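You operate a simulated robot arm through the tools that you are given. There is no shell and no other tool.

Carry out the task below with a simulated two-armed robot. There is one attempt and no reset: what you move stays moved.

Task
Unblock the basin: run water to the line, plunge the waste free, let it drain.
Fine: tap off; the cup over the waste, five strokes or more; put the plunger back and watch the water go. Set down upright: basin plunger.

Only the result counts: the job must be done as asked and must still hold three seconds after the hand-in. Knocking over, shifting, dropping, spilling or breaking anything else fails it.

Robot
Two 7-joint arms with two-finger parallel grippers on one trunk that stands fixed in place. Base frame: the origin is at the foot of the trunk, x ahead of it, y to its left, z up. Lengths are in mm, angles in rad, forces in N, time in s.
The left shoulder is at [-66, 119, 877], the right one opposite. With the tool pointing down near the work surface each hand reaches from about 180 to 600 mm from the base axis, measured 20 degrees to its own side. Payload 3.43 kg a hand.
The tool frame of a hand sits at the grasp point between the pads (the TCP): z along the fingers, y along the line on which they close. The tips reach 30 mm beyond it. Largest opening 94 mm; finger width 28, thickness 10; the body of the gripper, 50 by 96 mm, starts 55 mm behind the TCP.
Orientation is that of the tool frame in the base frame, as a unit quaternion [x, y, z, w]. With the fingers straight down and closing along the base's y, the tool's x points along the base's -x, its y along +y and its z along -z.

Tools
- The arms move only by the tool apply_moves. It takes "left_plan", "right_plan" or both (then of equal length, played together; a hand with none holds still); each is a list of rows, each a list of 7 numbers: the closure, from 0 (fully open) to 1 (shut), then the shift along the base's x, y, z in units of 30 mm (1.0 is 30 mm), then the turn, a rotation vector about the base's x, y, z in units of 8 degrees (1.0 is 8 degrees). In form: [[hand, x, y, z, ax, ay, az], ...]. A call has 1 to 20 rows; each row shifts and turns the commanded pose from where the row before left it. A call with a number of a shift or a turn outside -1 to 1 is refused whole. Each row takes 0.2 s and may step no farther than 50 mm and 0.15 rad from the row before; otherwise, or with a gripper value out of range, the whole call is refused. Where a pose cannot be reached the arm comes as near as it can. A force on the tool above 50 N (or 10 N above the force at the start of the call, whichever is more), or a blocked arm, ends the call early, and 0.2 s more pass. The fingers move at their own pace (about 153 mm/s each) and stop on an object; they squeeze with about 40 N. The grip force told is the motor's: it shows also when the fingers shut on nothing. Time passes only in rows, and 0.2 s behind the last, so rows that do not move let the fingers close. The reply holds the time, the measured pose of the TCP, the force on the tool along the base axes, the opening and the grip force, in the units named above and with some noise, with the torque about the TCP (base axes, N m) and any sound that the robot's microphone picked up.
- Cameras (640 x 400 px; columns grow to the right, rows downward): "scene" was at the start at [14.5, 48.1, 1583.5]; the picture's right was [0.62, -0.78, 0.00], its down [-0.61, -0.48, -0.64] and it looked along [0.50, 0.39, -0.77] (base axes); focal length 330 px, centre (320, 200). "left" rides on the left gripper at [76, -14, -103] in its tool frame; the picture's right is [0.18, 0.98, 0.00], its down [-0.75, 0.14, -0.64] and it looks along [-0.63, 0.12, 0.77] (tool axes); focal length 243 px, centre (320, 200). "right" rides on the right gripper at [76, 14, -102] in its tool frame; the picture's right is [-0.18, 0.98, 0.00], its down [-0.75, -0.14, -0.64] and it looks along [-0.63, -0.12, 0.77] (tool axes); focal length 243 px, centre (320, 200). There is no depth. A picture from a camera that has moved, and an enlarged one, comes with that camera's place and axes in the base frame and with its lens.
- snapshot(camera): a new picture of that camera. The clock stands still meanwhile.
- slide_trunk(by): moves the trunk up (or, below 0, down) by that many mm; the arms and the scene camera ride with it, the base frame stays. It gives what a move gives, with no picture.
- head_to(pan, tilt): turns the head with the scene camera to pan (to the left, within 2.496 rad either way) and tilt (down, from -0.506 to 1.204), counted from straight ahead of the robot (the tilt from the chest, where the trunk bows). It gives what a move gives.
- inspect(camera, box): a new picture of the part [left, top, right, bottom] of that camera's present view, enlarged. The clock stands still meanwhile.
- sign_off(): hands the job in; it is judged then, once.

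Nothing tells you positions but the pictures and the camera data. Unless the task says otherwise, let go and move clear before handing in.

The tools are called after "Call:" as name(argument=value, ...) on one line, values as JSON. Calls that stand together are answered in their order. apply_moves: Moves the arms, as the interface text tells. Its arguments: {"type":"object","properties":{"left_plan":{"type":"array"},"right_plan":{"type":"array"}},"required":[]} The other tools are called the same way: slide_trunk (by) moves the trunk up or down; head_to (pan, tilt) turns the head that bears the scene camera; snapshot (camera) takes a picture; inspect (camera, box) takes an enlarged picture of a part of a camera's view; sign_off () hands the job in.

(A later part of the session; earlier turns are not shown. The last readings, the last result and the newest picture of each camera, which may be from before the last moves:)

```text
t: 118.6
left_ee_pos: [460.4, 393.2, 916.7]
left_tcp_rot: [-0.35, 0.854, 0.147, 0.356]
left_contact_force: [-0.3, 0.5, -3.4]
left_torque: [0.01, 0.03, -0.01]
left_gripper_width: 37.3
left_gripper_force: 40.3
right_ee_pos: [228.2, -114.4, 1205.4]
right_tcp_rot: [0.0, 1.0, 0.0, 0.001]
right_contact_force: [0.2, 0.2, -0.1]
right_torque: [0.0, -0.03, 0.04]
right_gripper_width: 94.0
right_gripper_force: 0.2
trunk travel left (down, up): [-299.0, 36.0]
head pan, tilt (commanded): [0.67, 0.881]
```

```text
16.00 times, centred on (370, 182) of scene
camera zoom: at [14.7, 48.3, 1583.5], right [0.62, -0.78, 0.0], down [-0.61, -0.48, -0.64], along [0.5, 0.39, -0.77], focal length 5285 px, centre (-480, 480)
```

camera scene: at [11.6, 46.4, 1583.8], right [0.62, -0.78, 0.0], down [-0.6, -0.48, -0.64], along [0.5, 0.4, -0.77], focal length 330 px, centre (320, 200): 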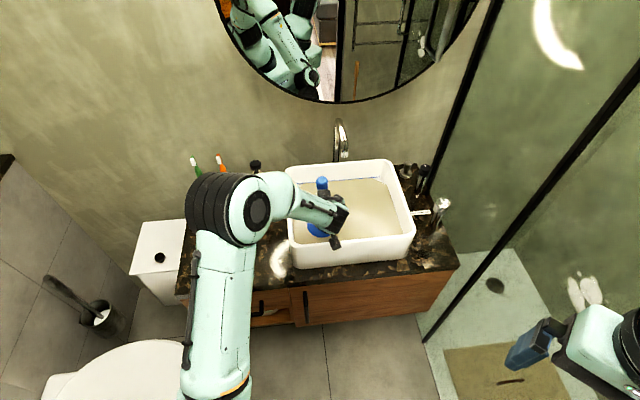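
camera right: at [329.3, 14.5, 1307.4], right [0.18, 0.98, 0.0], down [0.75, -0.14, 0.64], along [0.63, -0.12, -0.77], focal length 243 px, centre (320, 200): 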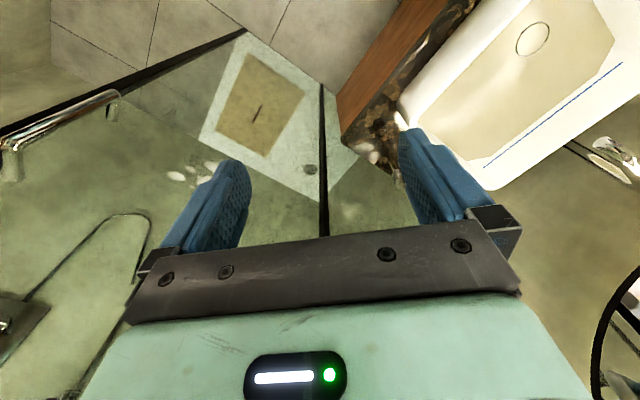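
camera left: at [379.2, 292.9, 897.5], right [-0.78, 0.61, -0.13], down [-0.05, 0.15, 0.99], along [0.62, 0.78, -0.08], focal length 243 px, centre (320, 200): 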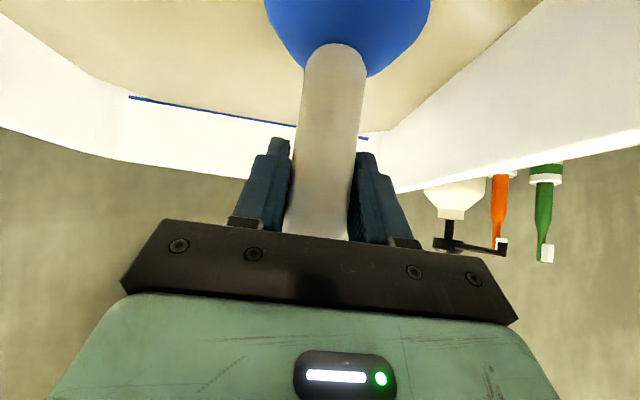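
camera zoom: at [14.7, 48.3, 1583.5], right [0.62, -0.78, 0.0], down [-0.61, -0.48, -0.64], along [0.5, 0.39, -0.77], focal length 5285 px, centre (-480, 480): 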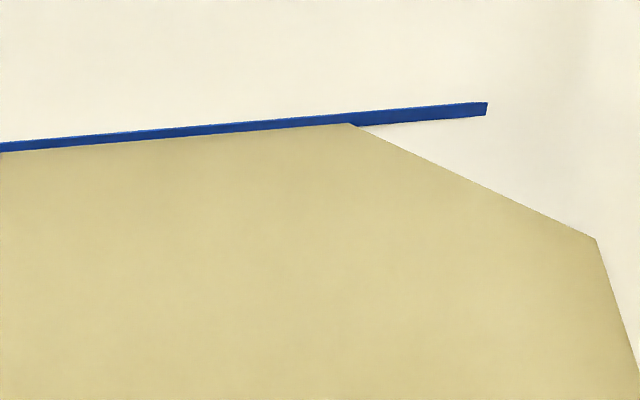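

The level is steady, so it isn't free yet, or the cup over the waste still blocks it. I'll lift the cup clear of the water above the basin and check again.

Call:
apply_moves(left_plan=[[0.9, 0, 0, 0.8, 0, 0, 0], [0.9, 0, 0, 0.8, 0, 0, 0], [0.9, 0, 0, 0.8, 0, 0, 0], [0.9, 0, 0, 0, 0, 0, 0], [0.9, 0, 0, 0, 0, 0, 0], [0.9, 0, 0, 0, 0, 0, 0], [0.9, 0, 0, 0, 0, 0, 0], [0.9, 0, 0, 0, 0, 0, 0], [0.9, 0, 0, 0, 0, 0, 0], [0.9, 0, 0, 0, 0, 0, 0], [0.9, 0, 0, 0, 0, 0, 0], [0.9, 0, 0, 0, 0, 0, 0], [0.9, 0, 0, 0, 0, 0, 0], [0.9, 0, 0, 0, 0, 0, 0], [0.9, 0, 0, 0, 0, 0, 0]])

Call:
inspect(camera="scene", box=[350, 170, 390, 195])

Call:
inspect(camera="scene", box=[260, 120, 440, 280])

Call:
snapshot(camera="left")

```text
t: 121.8
left_ee_pos: [462.1, 394.4, 990.7]
left_tcp_rot: [-0.35, 0.854, 0.147, 0.356]
left_contact_force: [-0.1, 1.0, -2.8]
left_torque: [-0.01, -0.01, 0.02]
left_gripper_width: 37.3
left_gripper_force: 39.6
right_ee_pos: [227.8, -115.0, 1206.7]
right_tcp_rot: [0.0, 1.0, 0.0, 0.001]
right_contact_force: [-0.1, 0.1, 0.3]
right_torque: [0.01, 0.01, -0.02]
right_gripper_width: 94.2
right_gripper_force: 0.1
trunk travel left (down, up): [-299.0, 36.0]
head pan, tilt (commanded): [0.67, 0.881]
```

```text
16.00 times, centred on (370, 182) of scene
camera zoom: at [14.7, 48.3, 1583.5], right [0.62, -0.78, 0.0], down [-0.61, -0.48, -0.64], along [0.5, 0.39, -0.77], focal length 5285 px, centre (-480, 480)
```

zoom: 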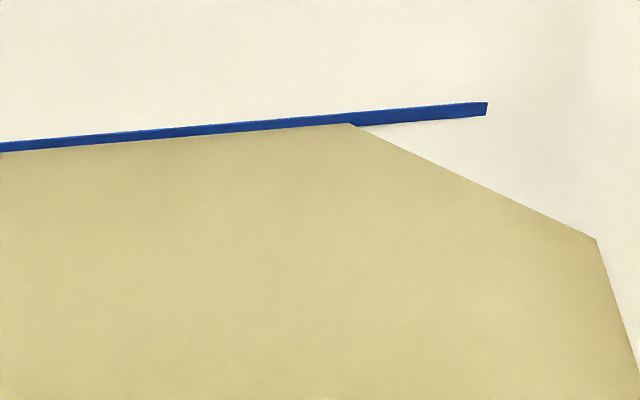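

```text
2.50 times, centred on (350, 200) of scene
camera zoom: at [14.7, 48.3, 1583.5], right [0.62, -0.78, 0.0], down [-0.61, -0.48, -0.64], along [0.5, 0.39, -0.77], focal length 826 px, centre (245, 200)
```

zoom: 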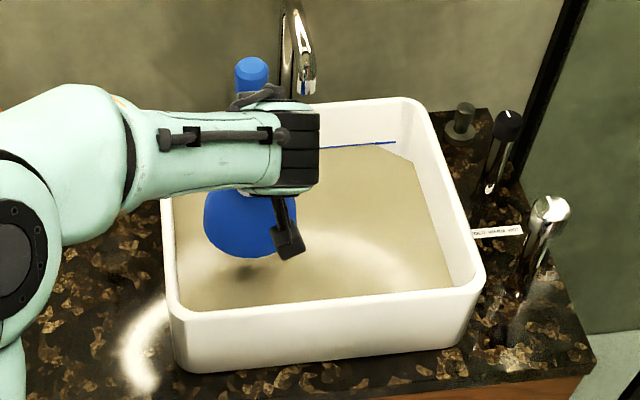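

```text
taken
camera left: at [381.8, 294.4, 1006.7], right [-0.78, 0.61, -0.13], down [-0.05, 0.15, 0.99], along [0.62, 0.78, -0.09], focal length 243 px, centre (320, 200)
```

left: 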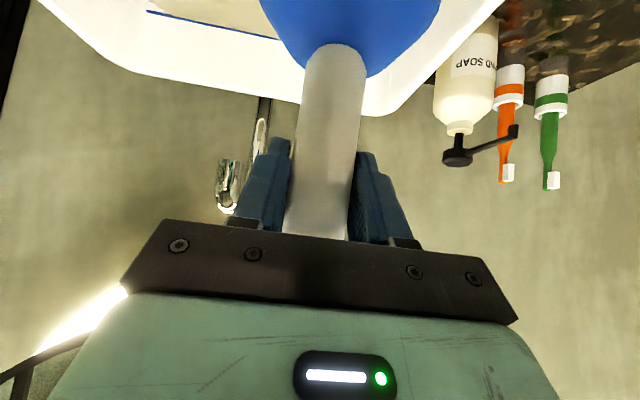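

No drainage yet. Before stroking again I'll verify that the plunger is upright and check where its axis is relative to the hand.

Call:
inspect(camera="scene", box=[300, 130, 380, 230])

Call:
inspect(camera="left", box=[240, 0, 460, 240])

```text
4.00 times, centred on (340, 180) of scene
camera zoom: at [14.7, 48.3, 1583.5], right [0.62, -0.78, 0.0], down [-0.61, -0.48, -0.64], along [0.5, 0.39, -0.77], focal length 1321 px, centre (240, 280)
```

zoom: 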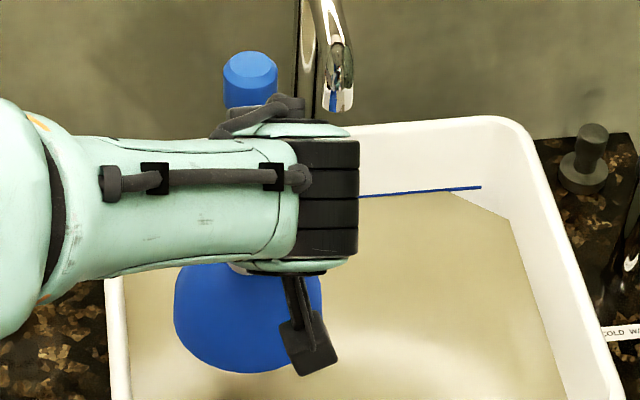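

```text
1.67 times, centred on (350, 120) of left
camera zoom: at [381.8, 294.4, 1006.7], right [-0.78, 0.61, -0.13], down [-0.05, 0.15, 0.99], along [0.62, 0.78, -0.09], focal length 404 px, centre (270, 333)
```

zoom: 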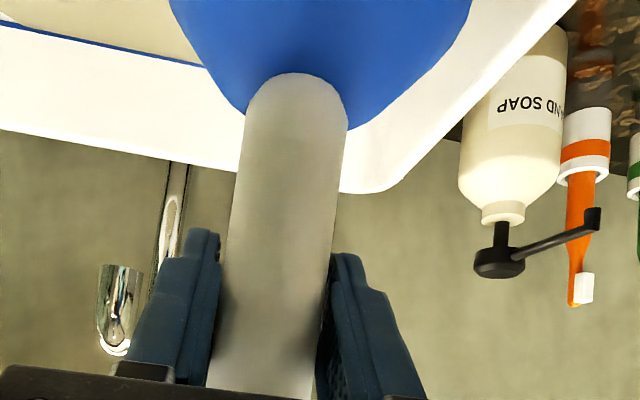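

The plunger is rigid in the hand and upright, so the strokes may have been too short (~35 mm). I'll go back down and do deeper ~55 mm strokes with dwell at both ends.

Call:
apply_moves(left_plan=[[0.9, 0, 0, -0.9, 0, 0, 0], [0.9, 0, 0, -0.9, 0, 0, 0], [0.9, 0, 0, -0.9, 0, 0, 0], [0.9, 0, 0, -0.75, 0, 0, 0], [0.9, 0, 0, -0.15, 0, 0, 0], [0.9, 0, 0, -0.13, 0, 0, 0], [0.9, 0, 0, 0, 0, 0, 0], [0.9, 0, 0, 0, 0, 0, 0], [0.9, 0, 0, 0.6, 0, 0, 0], [0.9, 0, 0, 0.6, 0, 0, 0], [0.9, 0, 0, 0.6, 0, 0, 0], [0.9, 0, 0, 0, 0, 0, 0], [0.9, 0, 0, 0, 0, 0, 0], [0.9, 0, 0, -0.6, 0, 0, 0], [0.9, 0, 0, -0.6, 0, 0, 0], [0.9, 0, 0, -0.45, 0, 0, 0], [0.9, 0, 0, -0.15, 0, 0, 0], [0.9, 0, 0, 0, 0, 0, 0], [0.9, 0, 0, 0, 0, 0, 0]])

Call:
inspect(camera="scene", box=[350, 170, 390, 195])

Call:
inspect(camera="scene", box=[290, 160, 370, 260])

```text
t: 125.8
left_ee_pos: [460.6, 392.9, 880.9]
left_tcp_rot: [-0.35, 0.852, 0.148, 0.361]
left_contact_force: [-6.4, -1.2, 25.7]
left_torque: [0.24, -0.66, 0.05]
left_gripper_width: 37.4
left_gripper_force: 39.8
right_ee_pos: [226.2, -116.4, 1207.0]
right_tcp_rot: [0.0, 1.0, 0.002, 0.0]
right_contact_force: [-0.4, 0.3, -0.6]
right_torque: [-0.01, 0.01, -0.02]
right_gripper_width: 93.9
right_gripper_force: 0.1
trunk travel left (down, up): [-299.0, 36.0]
head pan, tilt (commanded): [0.67, 0.881]
```

```text
16.00 times, centred on (370, 182) of scene
camera zoom: at [11.4, 46.1, 1583.8], right [0.62, -0.78, 0.0], down [-0.6, -0.48, -0.64], along [0.5, 0.4, -0.77], focal length 5285 px, centre (-480, 480)
```

zoom: 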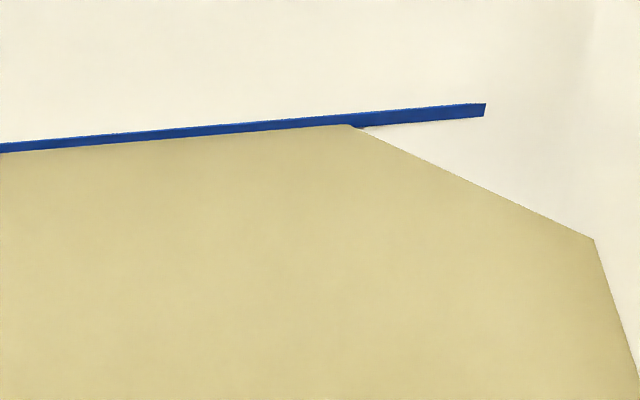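

```text
4.00 times, centred on (330, 210) of scene
camera zoom: at [11.4, 46.1, 1583.8], right [0.62, -0.78, 0.0], down [-0.6, -0.48, -0.64], along [0.5, 0.4, -0.77], focal length 1321 px, centre (280, 160)
```

zoom: 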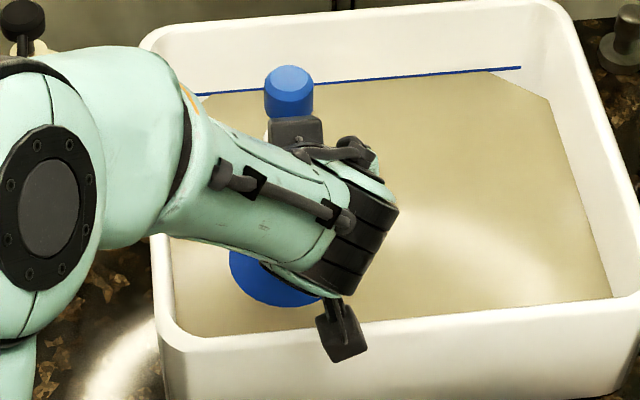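

Comparing cup and waste in the same scene camera suggests the cup sits about 10–14 mm short of the waste, on the robot's side. I'll lift, shift forward (+10, +7 mm) and stroke again with ~54 mm travel.

Call:
apply_moves(left_plan=[[0.9, 0, 0, 0.6, 0, 0, 0], [0.9, 0.17, 0.11, 0.6, 0, 0, 0], [0.9, 0.17, 0.11, 0.6, 0, 0, 0], [0.9, 0, 0, 0, 0, 0, 0], [0.9, 0, 0, -0.6, 0, 0, 0], [0.9, 0, 0, -0.6, 0, 0, 0], [0.9, 0, 0, -0.45, 0, 0, 0], [0.9, 0, 0, -0.15, 0, 0, 0], [0.9, 0, 0, 0, 0, 0, 0], [0.9, 0, 0, 0.6, 0, 0, 0], [0.9, 0, 0, 0.6, 0, 0, 0], [0.9, 0, 0, 0.6, 0, 0, 0], [0.9, 0, 0, 0, 0, 0, 0], [0.9, 0, 0, -0.6, 0, 0, 0], [0.9, 0, 0, -0.6, 0, 0, 0], [0.9, 0, 0, -0.45, 0, 0, 0], [0.9, 0, 0, -0.15, 0, 0, 0], [0.9, 0, 0, 0, 0, 0, 0]])

Call:
inspect(camera="scene", box=[350, 170, 390, 195])

Call:
inspect(camera="scene", box=[290, 160, 370, 260])

```text
t: 127.5
left_ee_pos: [477.2, 404.8, 892.1]
left_tcp_rot: [-0.351, 0.847, 0.148, 0.371]
left_contact_force: [2.2, 0.5, 9.7]
left_torque: [-0.4, 0.11, 0.0]
left_gripper_width: 37.4
left_gripper_force: 40.1
right_ee_pos: [227.4, -114.4, 1205.5]
right_tcp_rot: [-0.001, 1.0, 0.0, 0.0]
right_contact_force: [0.0, -0.5, 0.0]
right_torque: [-0.01, 0.04, -0.05]
right_gripper_width: 94.1
right_gripper_force: 0.0
trunk travel left (down, up): [-299.0, 36.0]
head pan, tilt (commanded): [0.67, 0.881]
stopped in row 8 (left hand): the force on the tool passed its limit at 53 N (the readings are from after the stop); the commanded pose is now the measured one
```

```text
16.00 times, centred on (370, 182) of scene
camera zoom: at [14.0, 48.2, 1583.3], right [0.62, -0.78, 0.0], down [-0.6, -0.48, -0.64], along [0.5, 0.39, -0.77], focal length 5285 px, centre (-480, 480)
```

zoom: 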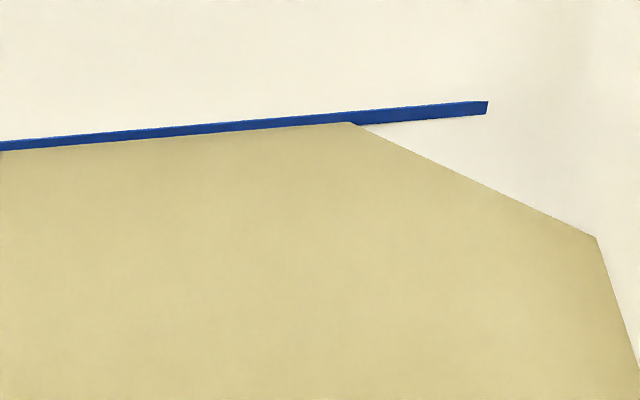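

```text
4.00 times, centred on (330, 210) of scene
camera zoom: at [14.0, 48.2, 1583.3], right [0.62, -0.78, 0.0], down [-0.6, -0.48, -0.64], along [0.5, 0.39, -0.77], focal length 1321 px, centre (280, 160)
```

zoom: 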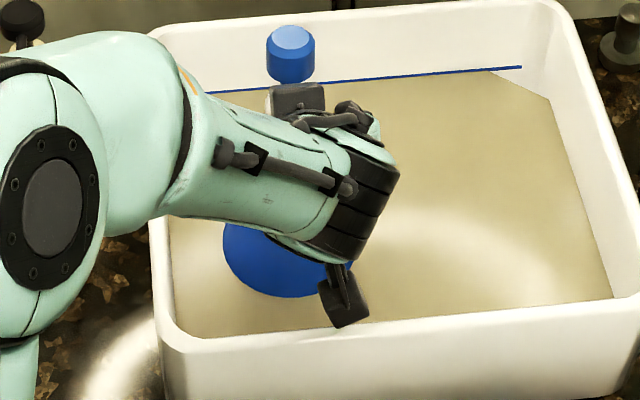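

The hand was stopped at 53 N with the lip about 10 mm higher than before, so it met something there. I'll look before moving further.

Call:
snapshot(camera="left")

Call:
snapshot(camera="scene")

```text
taken
camera left: at [396.5, 304.2, 905.3], right [-0.78, 0.61, -0.14], down [-0.08, 0.14, 0.99], along [0.62, 0.78, -0.06], focal length 243 px, centre (320, 200)
```

left: 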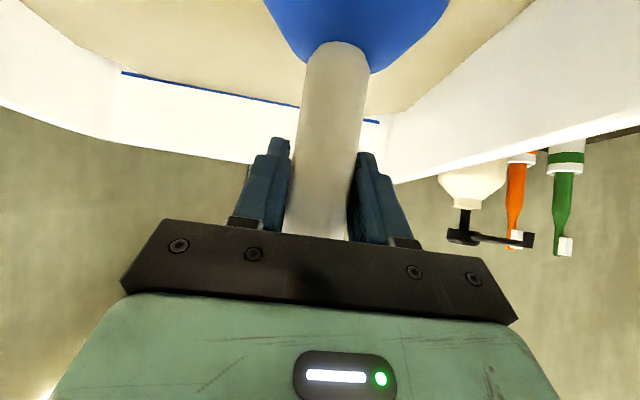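

```text
taken
camera scene: at [14.0, 48.2, 1583.3], right [0.62, -0.78, 0.0], down [-0.6, -0.48, -0.64], along [0.5, 0.39, -0.77], focal length 330 px, centre (320, 200)
```

scene: 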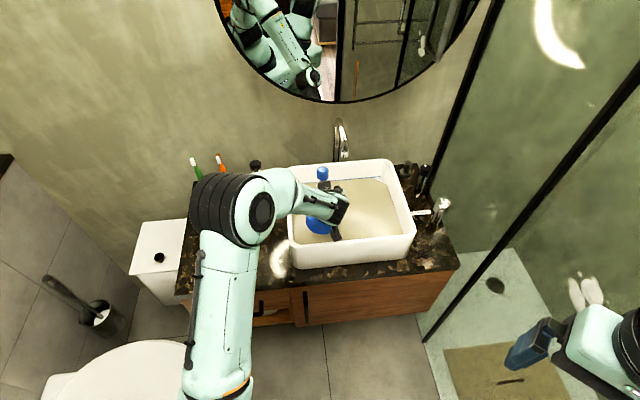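

The torque points to the cup's near lip having landed on the raised waste cap, about 22 mm off centre. So the first position (461.5, 393) was the well-centred one. I'll lift, return there and restore the wrist angle.

Call:
apply_moves(left_plan=[[0.9, 0, 0, 0.4, 0, 0, 0], [0.9, 0, 0, 0.6, -0.05, 0.11, 0], [0.9, -0.26, -0.2, 0.6, -0.05, 0.105, 0], [0.9, -0.263, -0.193, 0.2, 0, 0, 0], [0.9, 0, 0, 0, 0, 0, 0], [0.9, 0, 0, 0, 0, 0, 0]])

Call:
snapshot(camera="left")

Call:
inspect(camera="scene", box=[290, 160, 370, 260])

Call:
inspect(camera="scene", box=[350, 170, 390, 195])

```text
t: 128.9
left_ee_pos: [460.9, 393.6, 944.1]
left_tcp_rot: [-0.352, 0.854, 0.149, 0.353]
left_contact_force: [0.2, 0.4, -3.2]
left_torque: [-0.02, 0.02, -0.01]
left_gripper_width: 37.8
left_gripper_force: 40.3
right_ee_pos: [229.6, -114.7, 1205.5]
right_tcp_rot: [0.0, 1.0, -0.001, 0.0]
right_contact_force: [-0.2, 0.3, 0.3]
right_torque: [0.02, 0.01, -0.04]
right_gripper_width: 93.9
right_gripper_force: 0.0
trunk travel left (down, up): [-299.0, 36.0]
head pan, tilt (commanded): [0.67, 0.881]
```

```text
taken
camera left: at [379.9, 292.8, 961.7], right [-0.79, 0.61, -0.12], down [-0.04, 0.15, 0.99], along [0.62, 0.78, -0.09], focal length 243 px, centre (320, 200)
```

left: 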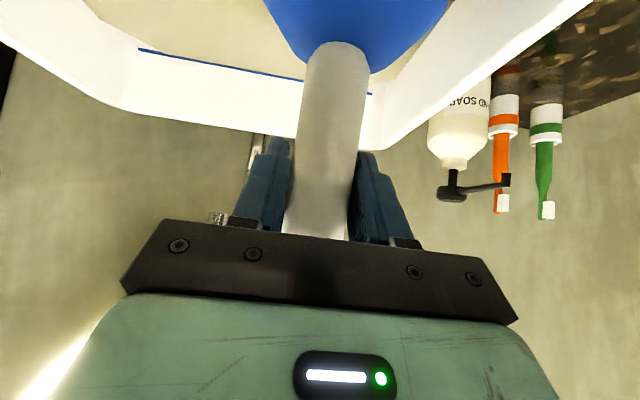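

```text
4.00 times, centred on (330, 210) of scene
camera zoom: at [14.5, 48.2, 1583.5], right [0.62, -0.78, 0.0], down [-0.61, -0.48, -0.64], along [0.5, 0.39, -0.77], focal length 1321 px, centre (280, 160)
```

zoom: 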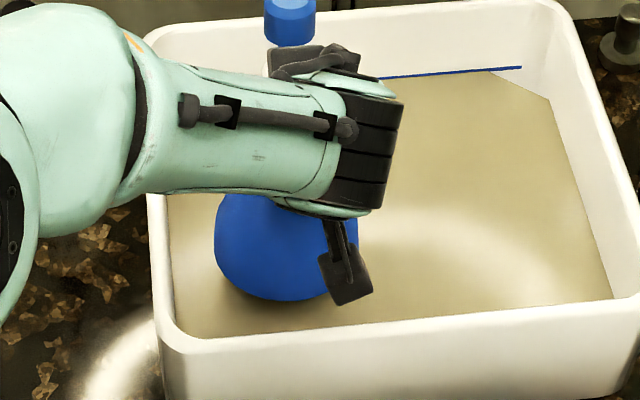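

```text
16.00 times, centred on (370, 182) of scene
camera zoom: at [14.5, 48.2, 1583.5], right [0.62, -0.78, 0.0], down [-0.61, -0.48, -0.64], along [0.5, 0.39, -0.77], focal length 5285 px, centre (-480, 480)
```

zoom: 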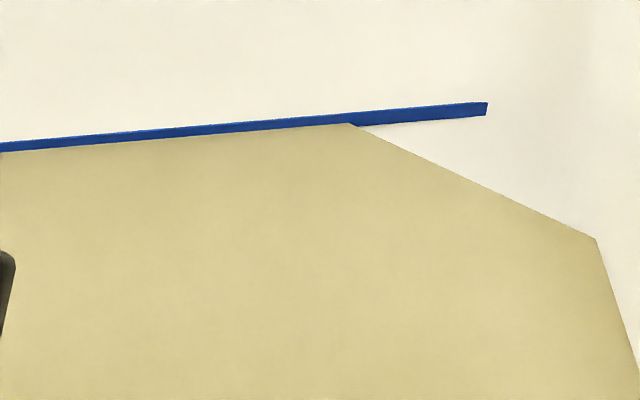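

Call:
apply_moves(left_plan=[[0.9, 0, 0, -0.6, 0, 0, 0], [0.9, 0, 0, -0.6, 0, 0, 0], [0.9, 0, 0, -0.6, 0, 0, 0], [0.9, 0, 0, -0.37, 0, 0, 0], [0.9, 0, 0, -0.12, 0, 0, 0], [0.9, 0, 0, 0, 0, 0, 0], [0.9, 0, 0, 0.6, 0, 0, 0], [0.9, 0, 0, 0.6, 0, 0, 0], [0.9, 0, 0, 0.6, 0, 0, 0], [0.9, 0, 0, 0, 0, 0, 0], [0.9, 0, 0, -0.6, 0, 0, 0], [0.9, 0, 0, -0.6, 0, 0, 0], [0.9, 0, 0, -0.47, 0, 0, 0], [0.9, 0, 0, -0.13, 0, 0, 0], [0.9, 0, 0, 0, 0, 0, 0]])

Call:
inspect(camera="scene", box=[350, 170, 390, 195])

```text
t: 129.9
left_ee_pos: [466.8, 394.8, 898.6]
left_tcp_rot: [-0.349, 0.849, 0.149, 0.369]
left_contact_force: [-11.1, -7.0, 27.8]
left_torque: [-0.33, 1.01, 0.13]
left_gripper_width: 38.2
left_gripper_force: 39.9
right_ee_pos: [226.6, -114.9, 1206.3]
right_tcp_rot: [-0.001, 1.0, 0.001, 0.0]
right_contact_force: [1.4, 0.6, -0.2]
right_torque: [-0.01, 0.03, 0.02]
right_gripper_width: 93.8
right_gripper_force: 0.0
trunk travel left (down, up): [-299.0, 36.0]
head pan, tilt (commanded): [0.67, 0.881]
stopped in row 4 (left hand): the force on the tool passed its limit at 55 N (the readings are from after the stop); the commanded pose is now the measured one
```

```text
16.00 times, centred on (370, 182) of scene
camera zoom: at [12.1, 46.9, 1583.7], right [0.62, -0.78, 0.0], down [-0.6, -0.48, -0.64], along [0.5, 0.4, -0.77], focal length 5285 px, centre (-480, 480)
```

zoom: 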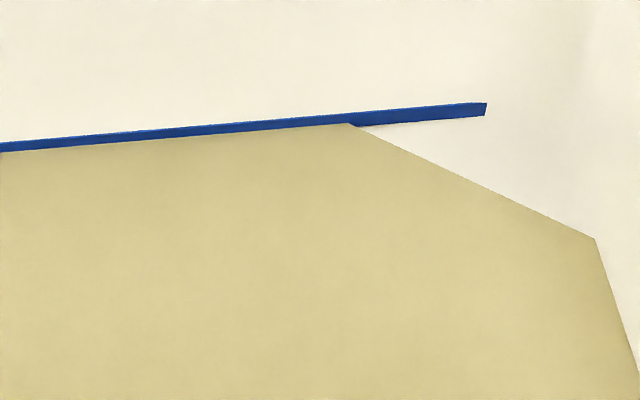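

Stopped again at 55 N, higher than the earlier floor contact. I'll look at the state before going on.

Call:
snapshot(camera="left")

Call:
inspect(camera="scene", box=[260, 120, 440, 280])

Call:
snapshot(camera="right")

```text
taken
camera left: at [385.4, 293.5, 912.5], right [-0.78, 0.61, -0.14], down [-0.07, 0.14, 0.99], along [0.62, 0.78, -0.06], focal length 243 px, centre (320, 200)
```

left: 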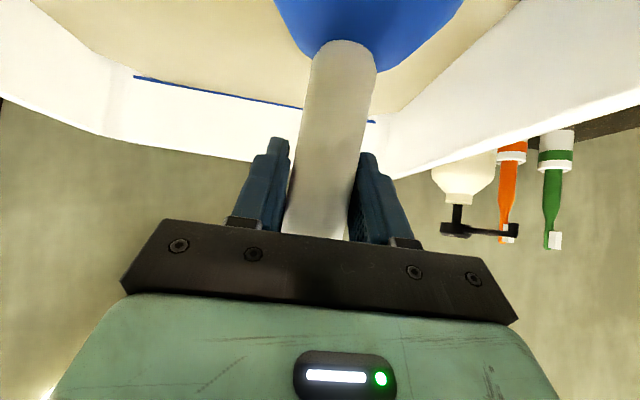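

```text
2.50 times, centred on (350, 200) of scene
camera zoom: at [12.1, 46.9, 1583.7], right [0.62, -0.78, 0.0], down [-0.6, -0.48, -0.64], along [0.5, 0.4, -0.77], focal length 826 px, centre (245, 200)
```

zoom: 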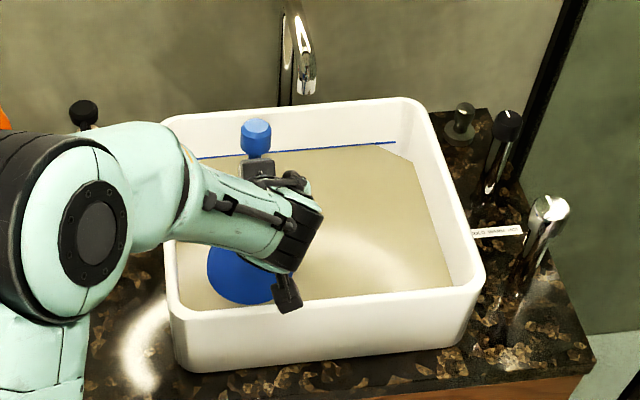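

```text
taken
camera right: at [149.5, -101.9, 1308.3], right [0.18, 0.98, 0.0], down [0.75, -0.14, 0.64], along [0.63, -0.12, -0.77], focal length 243 px, centre (320, 200)
```

right: 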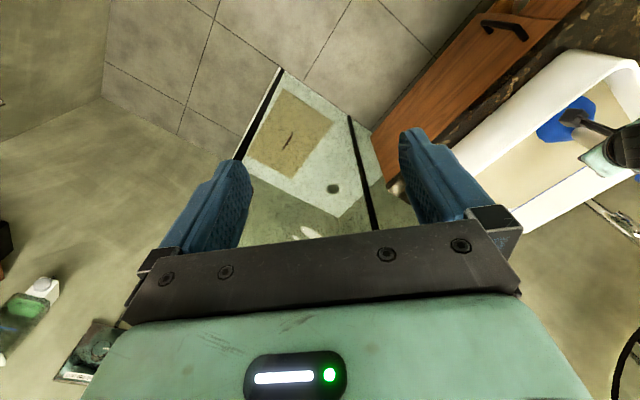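

The plunger is now tilted a few degrees in the grip, with the cup swung to the left. I'll ease up and settle, then probe slowly.

Call:
apply_moves(left_plan=[[0.9, 0, 0, 0.3, 0, 0, 0], [0.9, 0, 0, 0.4, -0.05, 0.1, 0], [0.9, -0.17, -0.04, 0.3, -0.04, 0.1, 0], [0.9, 0, 0, 0, 0, 0, 0], [0.9, 0, 0, 0, 0, 0, 0]])

Call:
snapshot(camera="left")

Call:
inspect(camera="scene", box=[260, 120, 440, 280])

Call:
inspect(camera="right", box=[500, 40, 640, 240])

```text
t: 131.1
left_ee_pos: [461.1, 393.0, 924.5]
left_tcp_rot: [-0.35, 0.857, 0.147, 0.349]
left_contact_force: [0.5, 0.1, -2.0]
left_torque: [-0.04, -0.06, -0.01]
left_gripper_width: 37.5
left_gripper_force: 39.8
right_ee_pos: [228.6, -115.5, 1206.4]
right_tcp_rot: [0.0, 1.0, 0.0, 0.0]
right_contact_force: [0.0, -0.2, 0.0]
right_torque: [0.0, -0.01, 0.02]
right_gripper_width: 94.2
right_gripper_force: 0.0
trunk travel left (down, up): [-299.0, 36.0]
head pan, tilt (commanded): [0.67, 0.881]
```

```text
taken
camera left: at [380.5, 292.7, 941.7], right [-0.78, 0.61, -0.12], down [-0.03, 0.15, 0.99], along [0.62, 0.78, -0.1], focal length 243 px, centre (320, 200)
```

left: 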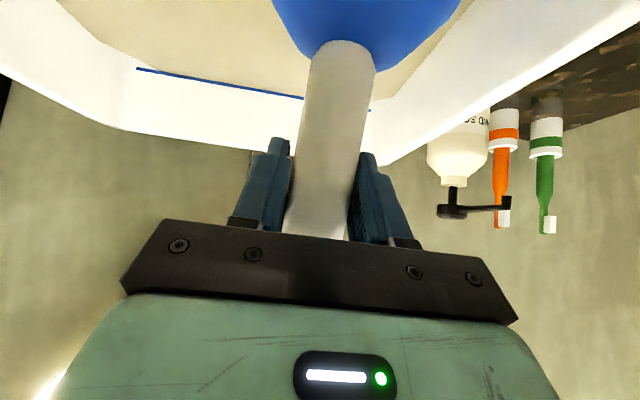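

```text
2.50 times, centred on (350, 200) of scene
camera zoom: at [14.7, 48.3, 1583.5], right [0.62, -0.78, 0.0], down [-0.61, -0.48, -0.64], along [0.5, 0.39, -0.77], focal length 826 px, centre (245, 200)
```

zoom: 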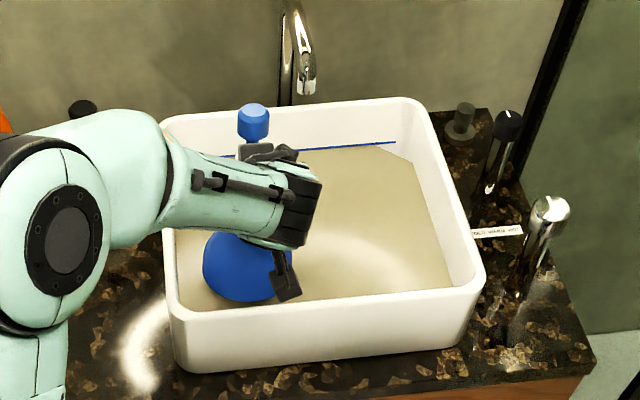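

```text
2.00 times, centred on (570, 140) of right
camera zoom: at [151.6, -101.0, 1308.0], right [0.18, 0.98, 0.0], down [0.75, -0.14, 0.64], along [0.63, -0.12, -0.77], focal length 485 px, centre (-180, 320)
```

zoom: 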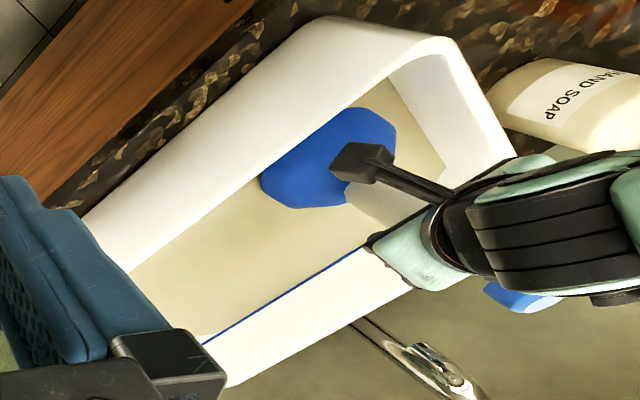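

I'll probe downward slowly to find where contact starts now.

Call:
apply_moves(left_plan=[[0.9, 0, 0, -0.25, 0, 0, 0], [0.9, 0, 0, -0.25, 0, 0, 0], [0.9, 0, 0, 0, 0, 0, 0]])

Call:
apply_moves(left_plan=[[0.9, 0, 0, -0.2, 0, 0, 0], [0.9, 0, 0, 0, 0, 0, 0]])

Call:
apply_moves(left_plan=[[0.9, 0, 0, -0.15, 0, 0, 0], [0.9, 0, 0, 0, 0, 0, 0]])

Call:
apply_moves(left_plan=[[0.9, 0, 0, -0.15, 0, 0, 0], [0.9, 0, 0, 0, 0, 0, 0]])

```text
t: 131.9
left_ee_pos: [460.5, 392.4, 908.0]
left_tcp_rot: [-0.35, 0.856, 0.148, 0.35]
left_contact_force: [0.3, -0.4, -3.0]
left_torque: [0.01, 0.0, -0.01]
left_gripper_width: 37.2
left_gripper_force: 40.6
right_ee_pos: [229.1, -113.7, 1207.8]
right_tcp_rot: [0.0, 1.0, 0.0, 0.0]
right_contact_force: [-0.1, 0.5, 0.5]
right_torque: [0.02, 0.03, -0.02]
right_gripper_width: 94.3
right_gripper_force: 0.0
trunk travel left (down, up): [-299.0, 36.0]
head pan, tilt (commanded): [0.67, 0.881]
```

```text
t: 132.5
left_ee_pos: [461.1, 392.7, 902.9]
left_tcp_rot: [-0.35, 0.856, 0.148, 0.35]
left_contact_force: [-0.4, 0.1, -2.3]
left_torque: [0.04, -0.02, 0.0]
left_gripper_width: 37.3
left_gripper_force: 40.2
right_ee_pos: [227.4, -113.0, 1206.1]
right_tcp_rot: [0.0, 1.0, -0.001, -0.001]
right_contact_force: [0.0, -0.4, -0.3]
right_torque: [0.01, 0.02, 0.0]
right_gripper_width: 94.0
right_gripper_force: 0.1
trunk travel left (down, up): [-299.0, 36.0]
head pan, tilt (commanded): [0.67, 0.881]
```

```text
t: 133.1
left_ee_pos: [459.9, 391.5, 900.4]
left_tcp_rot: [-0.35, 0.855, 0.148, 0.352]
left_contact_force: [-5.2, -0.9, 11.8]
left_torque: [-0.01, 0.24, 0.0]
left_gripper_width: 37.6
left_gripper_force: 39.9
right_ee_pos: [226.0, -115.7, 1207.7]
right_tcp_rot: [0.0, 1.0, 0.0, 0.001]
right_contact_force: [0.0, 0.4, 0.4]
right_torque: [0.02, 0.0, 0.01]
right_gripper_width: 94.0
right_gripper_force: 0.0
trunk travel left (down, up): [-299.0, 36.0]
head pan, tilt (commanded): [0.67, 0.881]
```

```text
t: 133.7
left_ee_pos: [461.3, 391.6, 900.6]
left_tcp_rot: [-0.351, 0.854, 0.149, 0.355]
left_contact_force: [-12.3, -3.5, 41.2]
left_torque: [-0.01, 0.33, 0.01]
left_gripper_width: 37.3
left_gripper_force: 39.7
right_ee_pos: [223.3, -116.9, 1206.6]
right_tcp_rot: [0.0, 1.0, 0.001, 0.002]
right_contact_force: [0.3, -0.3, -0.8]
right_torque: [0.0, -0.01, -0.02]
right_gripper_width: 94.0
right_gripper_force: 0.0
trunk travel left (down, up): [-299.0, 36.0]
head pan, tilt (commanded): [0.67, 0.881]
```

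Now it makes sense: the waste has a raised cap about 19 mm high, and the cup has to enclose it. The first position did enclose it; the plunger then pivoted in the grip, so its lip now rests on the cap. I'll lift 30 mm, shift (+9, +2) mm and lower slowly to reseat it.

Call:
apply_moves(left_plan=[[0.9, 0, 0, 0.5, 0, 0, 0], [0.9, 0.15, 0.035, 0.5, 0, 0, 0], [0.9, 0.15, 0.035, 0, 0, 0, 0], [0.9, 0, 0, -0.3, 0, 0, 0], [0.9, 0, 0, -0.3, 0, 0, 0], [0.9, 0, 0, -0.2, 0, 0, 0], [0.9, 0, 0, 0, 0, 0, 0]])

Call:
apply_moves(left_plan=[[0.9, 0, 0, -0.15, 0, 0, 0], [0.9, 0, 0, 0, 0, 0, 0]])

Call:
snapshot(camera="left")

```text
t: 135.3
left_ee_pos: [469.8, 395.3, 898.1]
left_tcp_rot: [-0.35, 0.857, 0.147, 0.35]
left_contact_force: [0.0, -0.9, -1.5]
left_torque: [0.0, 0.03, 0.04]
left_gripper_width: 37.3
left_gripper_force: 40.4
right_ee_pos: [227.8, -115.6, 1207.3]
right_tcp_rot: [0.0, 1.0, -0.001, 0.001]
right_contact_force: [0.0, 0.3, 0.4]
right_torque: [0.03, 0.03, 0.01]
right_gripper_width: 93.9
right_gripper_force: 0.0
trunk travel left (down, up): [-299.0, 36.0]
head pan, tilt (commanded): [0.67, 0.881]
```

```text
t: 135.9
left_ee_pos: [470.6, 395.6, 898.7]
left_tcp_rot: [-0.349, 0.855, 0.148, 0.353]
left_contact_force: [-6.1, -3.6, 20.2]
left_torque: [-0.01, 0.51, 0.08]
left_gripper_width: 37.7
left_gripper_force: 40.1
right_ee_pos: [225.0, -116.1, 1207.0]
right_tcp_rot: [0.0, 1.0, 0.001, 0.001]
right_contact_force: [-0.3, 0.0, 0.7]
right_torque: [0.03, 0.0, 0.02]
right_gripper_width: 94.0
right_gripper_force: 0.1
trunk travel left (down, up): [-299.0, 36.0]
head pan, tilt (commanded): [0.67, 0.881]
```

```text
taken
camera left: at [389.5, 295.3, 916.5], right [-0.78, 0.61, -0.12], down [-0.04, 0.15, 0.99], along [0.62, 0.78, -0.09], focal length 243 px, centre (320, 200)
```

left: 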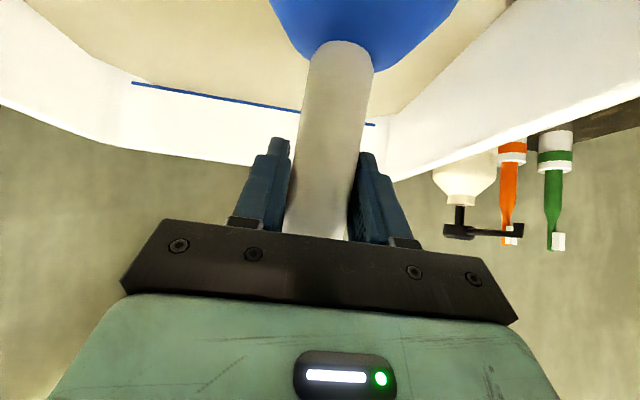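

Call:
inspect(camera="left", box=[240, 0, 460, 240])

Call:
inspect(camera="scene", box=[290, 130, 370, 230])

Call:
inspect(camera="right", box=[500, 40, 640, 240])

```text
1.67 times, centred on (350, 120) of left
camera zoom: at [389.5, 295.3, 916.5], right [-0.78, 0.61, -0.12], down [-0.04, 0.15, 0.99], along [0.62, 0.78, -0.09], focal length 404 px, centre (270, 333)
```

zoom: 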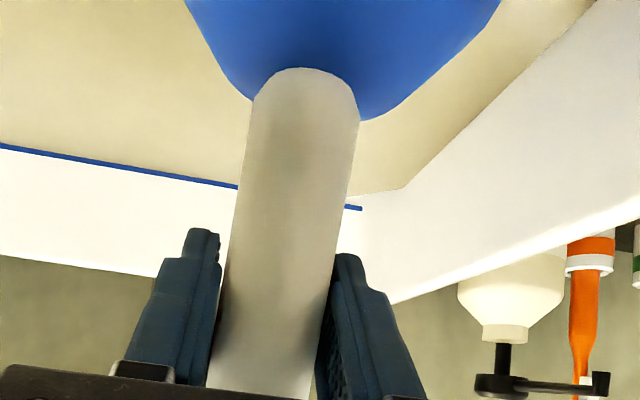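

```text
4.00 times, centred on (330, 180) of scene
camera zoom: at [11.9, 46.2, 1583.8], right [0.62, -0.78, 0.0], down [-0.6, -0.48, -0.64], along [0.5, 0.4, -0.77], focal length 1321 px, centre (280, 280)
```

zoom: 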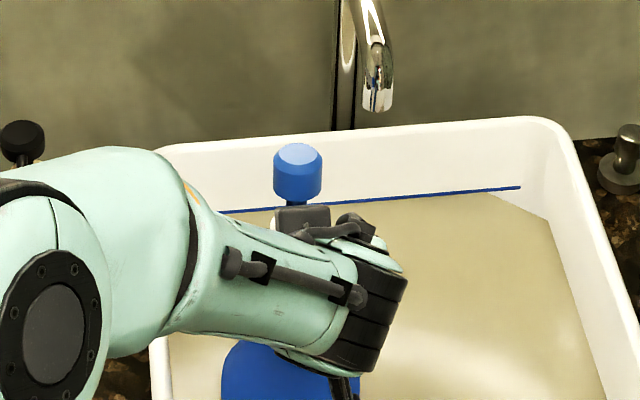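

```text
2.00 times, centred on (570, 140) of right
camera zoom: at [149.4, -102.7, 1308.4], right [0.18, 0.98, 0.0], down [0.75, -0.14, 0.64], along [0.63, -0.12, -0.77], focal length 485 px, centre (-180, 320)
```

zoom: 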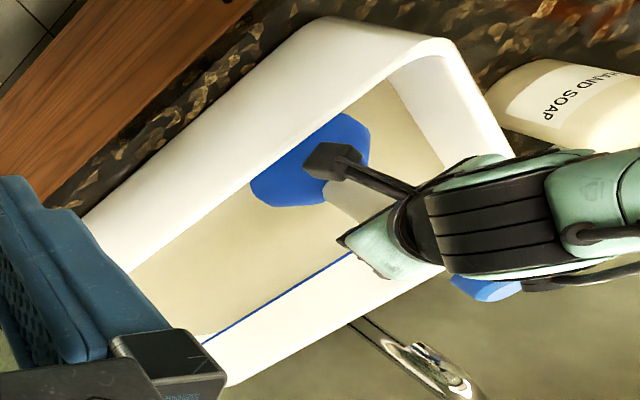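

The plunger has pivoted about 7° in the grip. I'll set it down on the open basin floor to the right of the waste, let it stand square, and regrip it.

Call:
apply_moves(left_plan=[[0.9, 0, 0, 0.6, 0, 0, 0], [0.9, 0, 0, 0.8, 0, 0, 0], [0.9, 0.5, -0.6, 0, 0, 0, 0], [0.9, 0.52, -0.62, 0, 0, 0, 0], [0.9, 0.52, -0.62, 0, 0, 0, 0], [0.9, 0.5, -0.6, 0, 0, 0, 0], [0.9, 0, 0, 0, 0, 0, 0]])

Call:
snapshot(camera="scene")

Call:
snapshot(camera="left")

```text
t: 137.5
left_ee_pos: [530.6, 323.0, 936.0]
left_tcp_rot: [-0.351, 0.856, 0.148, 0.35]
left_contact_force: [0.4, -0.1, -2.6]
left_torque: [-0.03, -0.05, 0.01]
left_gripper_width: 37.4
left_gripper_force: 40.6
right_ee_pos: [228.2, -114.9, 1206.6]
right_tcp_rot: [0.0, 1.0, -0.001, 0.0]
right_contact_force: [0.3, -0.7, 0.5]
right_torque: [-0.03, 0.01, 0.0]
right_gripper_width: 94.0
right_gripper_force: 0.1
trunk travel left (down, up): [-299.0, 36.0]
head pan, tilt (commanded): [0.67, 0.881]
```

```text
taken
camera scene: at [14.4, 48.6, 1583.5], right [0.62, -0.78, 0.0], down [-0.6, -0.48, -0.64], along [0.5, 0.39, -0.77], focal length 330 px, centre (320, 200)
```

scene: 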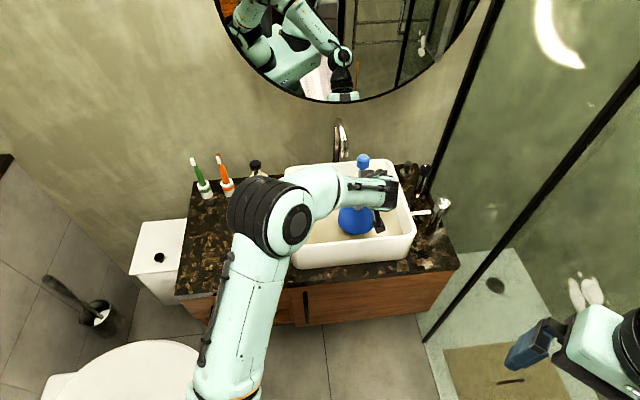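

```text
taken
camera left: at [450.4, 222.4, 955.4], right [-0.78, 0.61, -0.12], down [-0.03, 0.15, 0.99], along [0.62, 0.78, -0.1], focal length 243 px, centre (320, 200)
```

left: 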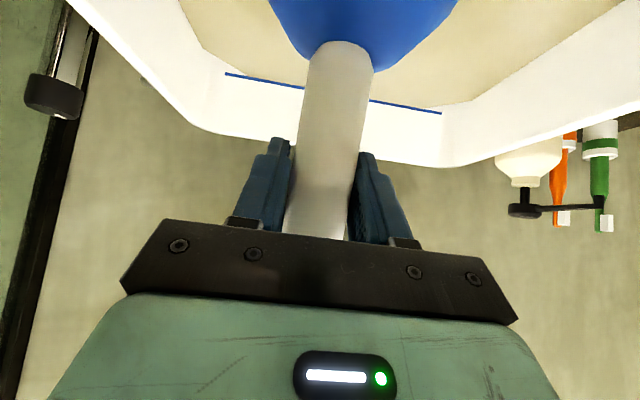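

Call:
apply_moves(left_plan=[[0.9, 0, 0, -0.4, 0, 0, 0], [0.9, 0, 0, -0.4, 0, 0, 0], [0.9, 0, 0, -0.3, 0, 0, 0], [0.9, 0, 0, 0, 0, 0, 0]])

Call:
apply_moves(left_plan=[[0.9, 0, 0, -0.15, 0, 0, 0], [0.9, 0, 0, 0, 0, 0, 0]])

Call:
apply_moves(left_plan=[[0.9, 0, 0, -0.15, 0, 0, 0], [0.9, 0, 0, 0, 0, 0, 0]])

Call:
apply_moves(left_plan=[[0.9, 0, 0, -0.1, 0, 0, 0], [0.9, 0, 0, 0, 0, 0, 0]])

```text
t: 138.5
left_ee_pos: [530.4, 321.4, 904.7]
left_tcp_rot: [-0.351, 0.856, 0.148, 0.349]
left_contact_force: [0.4, -0.5, -2.7]
left_torque: [0.02, 0.03, 0.01]
left_gripper_width: 37.2
left_gripper_force: 40.5
right_ee_pos: [228.6, -114.8, 1206.1]
right_tcp_rot: [0.0, 1.0, 0.0, 0.0]
right_contact_force: [0.0, -0.1, 0.4]
right_torque: [-0.01, 0.03, 0.01]
right_gripper_width: 94.1
right_gripper_force: 0.0
trunk travel left (down, up): [-299.0, 36.0]
head pan, tilt (commanded): [0.67, 0.881]
```

```text
t: 139.1
left_ee_pos: [531.4, 321.7, 899.8]
left_tcp_rot: [-0.35, 0.857, 0.148, 0.349]
left_contact_force: [-0.3, 0.0, -3.1]
left_torque: [0.05, -0.01, -0.02]
left_gripper_width: 37.3
left_gripper_force: 39.7
right_ee_pos: [227.7, -114.9, 1206.0]
right_tcp_rot: [0.0, 1.0, 0.0, 0.001]
right_contact_force: [0.6, 0.0, -0.2]
right_torque: [0.01, 0.01, 0.04]
right_gripper_width: 94.0
right_gripper_force: 0.0
trunk travel left (down, up): [-299.0, 36.0]
head pan, tilt (commanded): [0.67, 0.881]
```

```text
t: 139.7
left_ee_pos: [532.4, 321.7, 894.4]
left_tcp_rot: [-0.35, 0.856, 0.148, 0.349]
left_contact_force: [-0.4, 0.2, -2.5]
left_torque: [0.01, 0.02, -0.02]
left_gripper_width: 37.4
left_gripper_force: 40.7
right_ee_pos: [228.4, -114.5, 1206.3]
right_tcp_rot: [0.0, 1.0, 0.0, 0.0]
right_contact_force: [-0.6, -0.1, 0.4]
right_torque: [-0.02, 0.01, 0.04]
right_gripper_width: 93.8
right_gripper_force: 0.1
trunk travel left (down, up): [-299.0, 36.0]
head pan, tilt (commanded): [0.67, 0.881]
```

```text
t: 140.3
left_ee_pos: [531.5, 322.2, 892.0]
left_tcp_rot: [-0.349, 0.857, 0.147, 0.35]
left_contact_force: [0.1, 1.6, -1.4]
left_torque: [0.01, 0.01, -0.02]
left_gripper_width: 37.5
left_gripper_force: 40.0
right_ee_pos: [228.2, -115.4, 1206.1]
right_tcp_rot: [0.0, 1.0, -0.001, -0.001]
right_contact_force: [-0.2, 0.3, 0.4]
right_torque: [0.01, 0.0, -0.03]
right_gripper_width: 93.8
right_gripper_force: 0.0
trunk travel left (down, up): [-299.0, 36.0]
head pan, tilt (commanded): [0.67, 0.881]
```

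Call:
apply_moves(left_plan=[[0.9, 0, 0, -0.08, 0, 0, 0], [0.9, 0, 0, 0, 0, 0, 0]])

Call:
apply_moves(left_plan=[[0.9, 0, 0, -0.08, 0, 0, 0], [0.9, 0, 0, 0, 0, 0, 0]])

```text
t: 140.9
left_ee_pos: [531.6, 323.1, 892.1]
left_tcp_rot: [-0.349, 0.857, 0.148, 0.35]
left_contact_force: [-0.2, -0.5, -2.8]
left_torque: [0.01, 0.02, -0.01]
left_gripper_width: 37.4
left_gripper_force: 39.9
right_ee_pos: [227.6, -113.9, 1207.4]
right_tcp_rot: [0.0, 1.0, 0.0, -0.001]
right_contact_force: [0.1, -0.2, -0.4]
right_torque: [0.03, -0.01, -0.05]
right_gripper_width: 93.8
right_gripper_force: 0.0
trunk travel left (down, up): [-299.0, 36.0]
head pan, tilt (commanded): [0.67, 0.881]
```

```text
t: 141.5
left_ee_pos: [531.9, 322.4, 888.5]
left_tcp_rot: [-0.351, 0.857, 0.148, 0.349]
left_contact_force: [-0.2, 0.2, -2.1]
left_torque: [0.01, -0.05, 0.02]
left_gripper_width: 37.2
left_gripper_force: 39.7
right_ee_pos: [227.7, -115.3, 1206.7]
right_tcp_rot: [0.0, 1.0, 0.001, 0.0]
right_contact_force: [0.7, 0.5, -0.7]
right_torque: [0.01, -0.02, 0.02]
right_gripper_width: 94.1
right_gripper_force: 0.0
trunk travel left (down, up): [-299.0, 36.0]
head pan, tilt (commanded): [0.67, 0.881]
```

Call:
apply_moves(left_plan=[[0.9, 0, 0, -0.1, 0, 0, 0], [0.9, 0, 0, 0, 0, 0, 0]])

Call:
apply_moves(left_plan=[[0.9, 0, 0, -0.1, 0, 0, 0], [0.9, 0, 0, 0, 0, 0, 0]])

Call:
apply_moves(left_plan=[[0.9, 0, 0, -0.1, 0, 0, 0], [0.9, 0, 0, 0, 0, 0, 0]])

```text
t: 142.1
left_ee_pos: [532.3, 321.3, 884.9]
left_tcp_rot: [-0.351, 0.856, 0.149, 0.35]
left_contact_force: [0.0, 0.2, -2.6]
left_torque: [0.01, -0.03, 0.01]
left_gripper_width: 37.5
left_gripper_force: 39.1
right_ee_pos: [228.3, -114.6, 1207.4]
right_tcp_rot: [0.0, 1.0, 0.0, 0.0]
right_contact_force: [0.2, -0.9, -0.9]
right_torque: [0.01, 0.01, 0.01]
right_gripper_width: 94.2
right_gripper_force: 0.1
trunk travel left (down, up): [-299.0, 36.0]
head pan, tilt (commanded): [0.67, 0.881]
```

```text
t: 142.7
left_ee_pos: [533.1, 321.9, 884.4]
left_tcp_rot: [-0.351, 0.856, 0.148, 0.351]
left_contact_force: [-5.2, -1.0, 11.6]
left_torque: [-0.03, 0.22, 0.04]
left_gripper_width: 37.5
left_gripper_force: 39.6
right_ee_pos: [227.7, -115.7, 1206.7]
right_tcp_rot: [0.0, 1.0, 0.0, 0.001]
right_contact_force: [-0.1, 0.2, 0.0]
right_torque: [0.0, -0.01, -0.02]
right_gripper_width: 94.0
right_gripper_force: 0.1
trunk travel left (down, up): [-299.0, 36.0]
head pan, tilt (commanded): [0.67, 0.881]
```

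```text
t: 143.3
left_ee_pos: [530.8, 321.9, 883.0]
left_tcp_rot: [-0.35, 0.854, 0.149, 0.354]
left_contact_force: [-5.5, -0.2, 30.6]
left_torque: [0.29, -0.44, 0.06]
left_gripper_width: 37.2
left_gripper_force: 40.1
right_ee_pos: [225.2, -116.0, 1207.8]
right_tcp_rot: [0.0, 1.0, 0.002, 0.002]
right_contact_force: [0.5, 0.2, 0.1]
right_torque: [0.04, -0.01, -0.01]
right_gripper_width: 94.2
right_gripper_force: 0.0
trunk travel left (down, up): [-299.0, 36.0]
head pan, tilt (commanded): [0.67, 0.881]
```

The open-floor contact is at 884, confirming the raised cap at the waste. I'll relax the press, open the fingers gently so the plunger stands square, and look.

Call:
apply_moves(left_plan=[[0.9, 0, 0, 0.12, 0, 0, 0], [0.9, 0, 0, 0, 0, 0, 0], [0.5, 0, 0, 0, 0, 0, 0], [0.4, 0, 0, 0, 0, 0, 0], [0.3, 0, 0, 0, 0, 0, 0], [0.2, 0, 0, 0, 0, 0, 0], [0.1, 0, 0, 0, 0, 0, 0], [0.1, 0, 0, 0, 0, 0, 0]])

Call:
snapshot(camera="left")

Call:
inspect(camera="scene", box=[290, 130, 450, 260])

```text
t: 145.1
left_ee_pos: [531.0, 322.2, 882.6]
left_tcp_rot: [-0.35, 0.856, 0.148, 0.35]
left_contact_force: [-0.8, -0.6, 0.2]
left_torque: [0.01, -0.02, 0.01]
left_gripper_width: 84.6
left_gripper_force: 0.1
right_ee_pos: [227.5, -114.1, 1206.7]
right_tcp_rot: [0.0, 1.0, 0.001, 0.001]
right_contact_force: [0.4, -0.1, 0.1]
right_torque: [-0.01, -0.03, -0.01]
right_gripper_width: 93.9
right_gripper_force: 0.1
trunk travel left (down, up): [-299.0, 36.0]
head pan, tilt (commanded): [0.67, 0.881]
```

```text
taken
camera left: at [451.0, 222.5, 900.7], right [-0.78, 0.61, -0.12], down [-0.03, 0.15, 0.99], along [0.62, 0.78, -0.1], focal length 243 px, centre (320, 200)
```

left: 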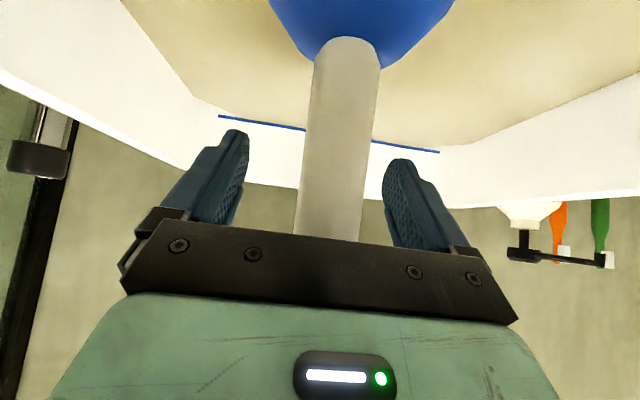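

```text
3.08 times, centred on (370, 195) of scene
camera zoom: at [14.4, 48.0, 1583.5], right [0.62, -0.78, 0.0], down [-0.6, -0.48, -0.64], along [0.5, 0.39, -0.77], focal length 1016 px, centre (166, 215)
```

zoom: 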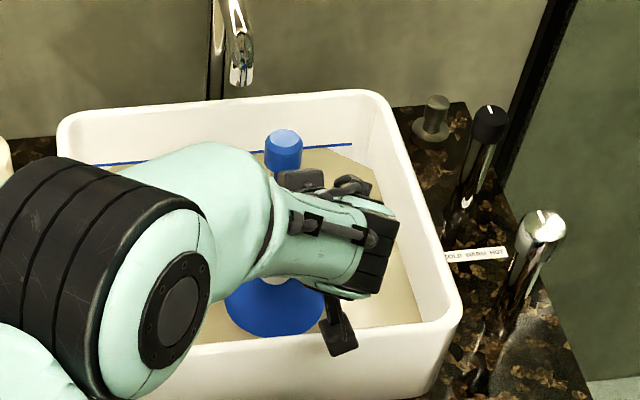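

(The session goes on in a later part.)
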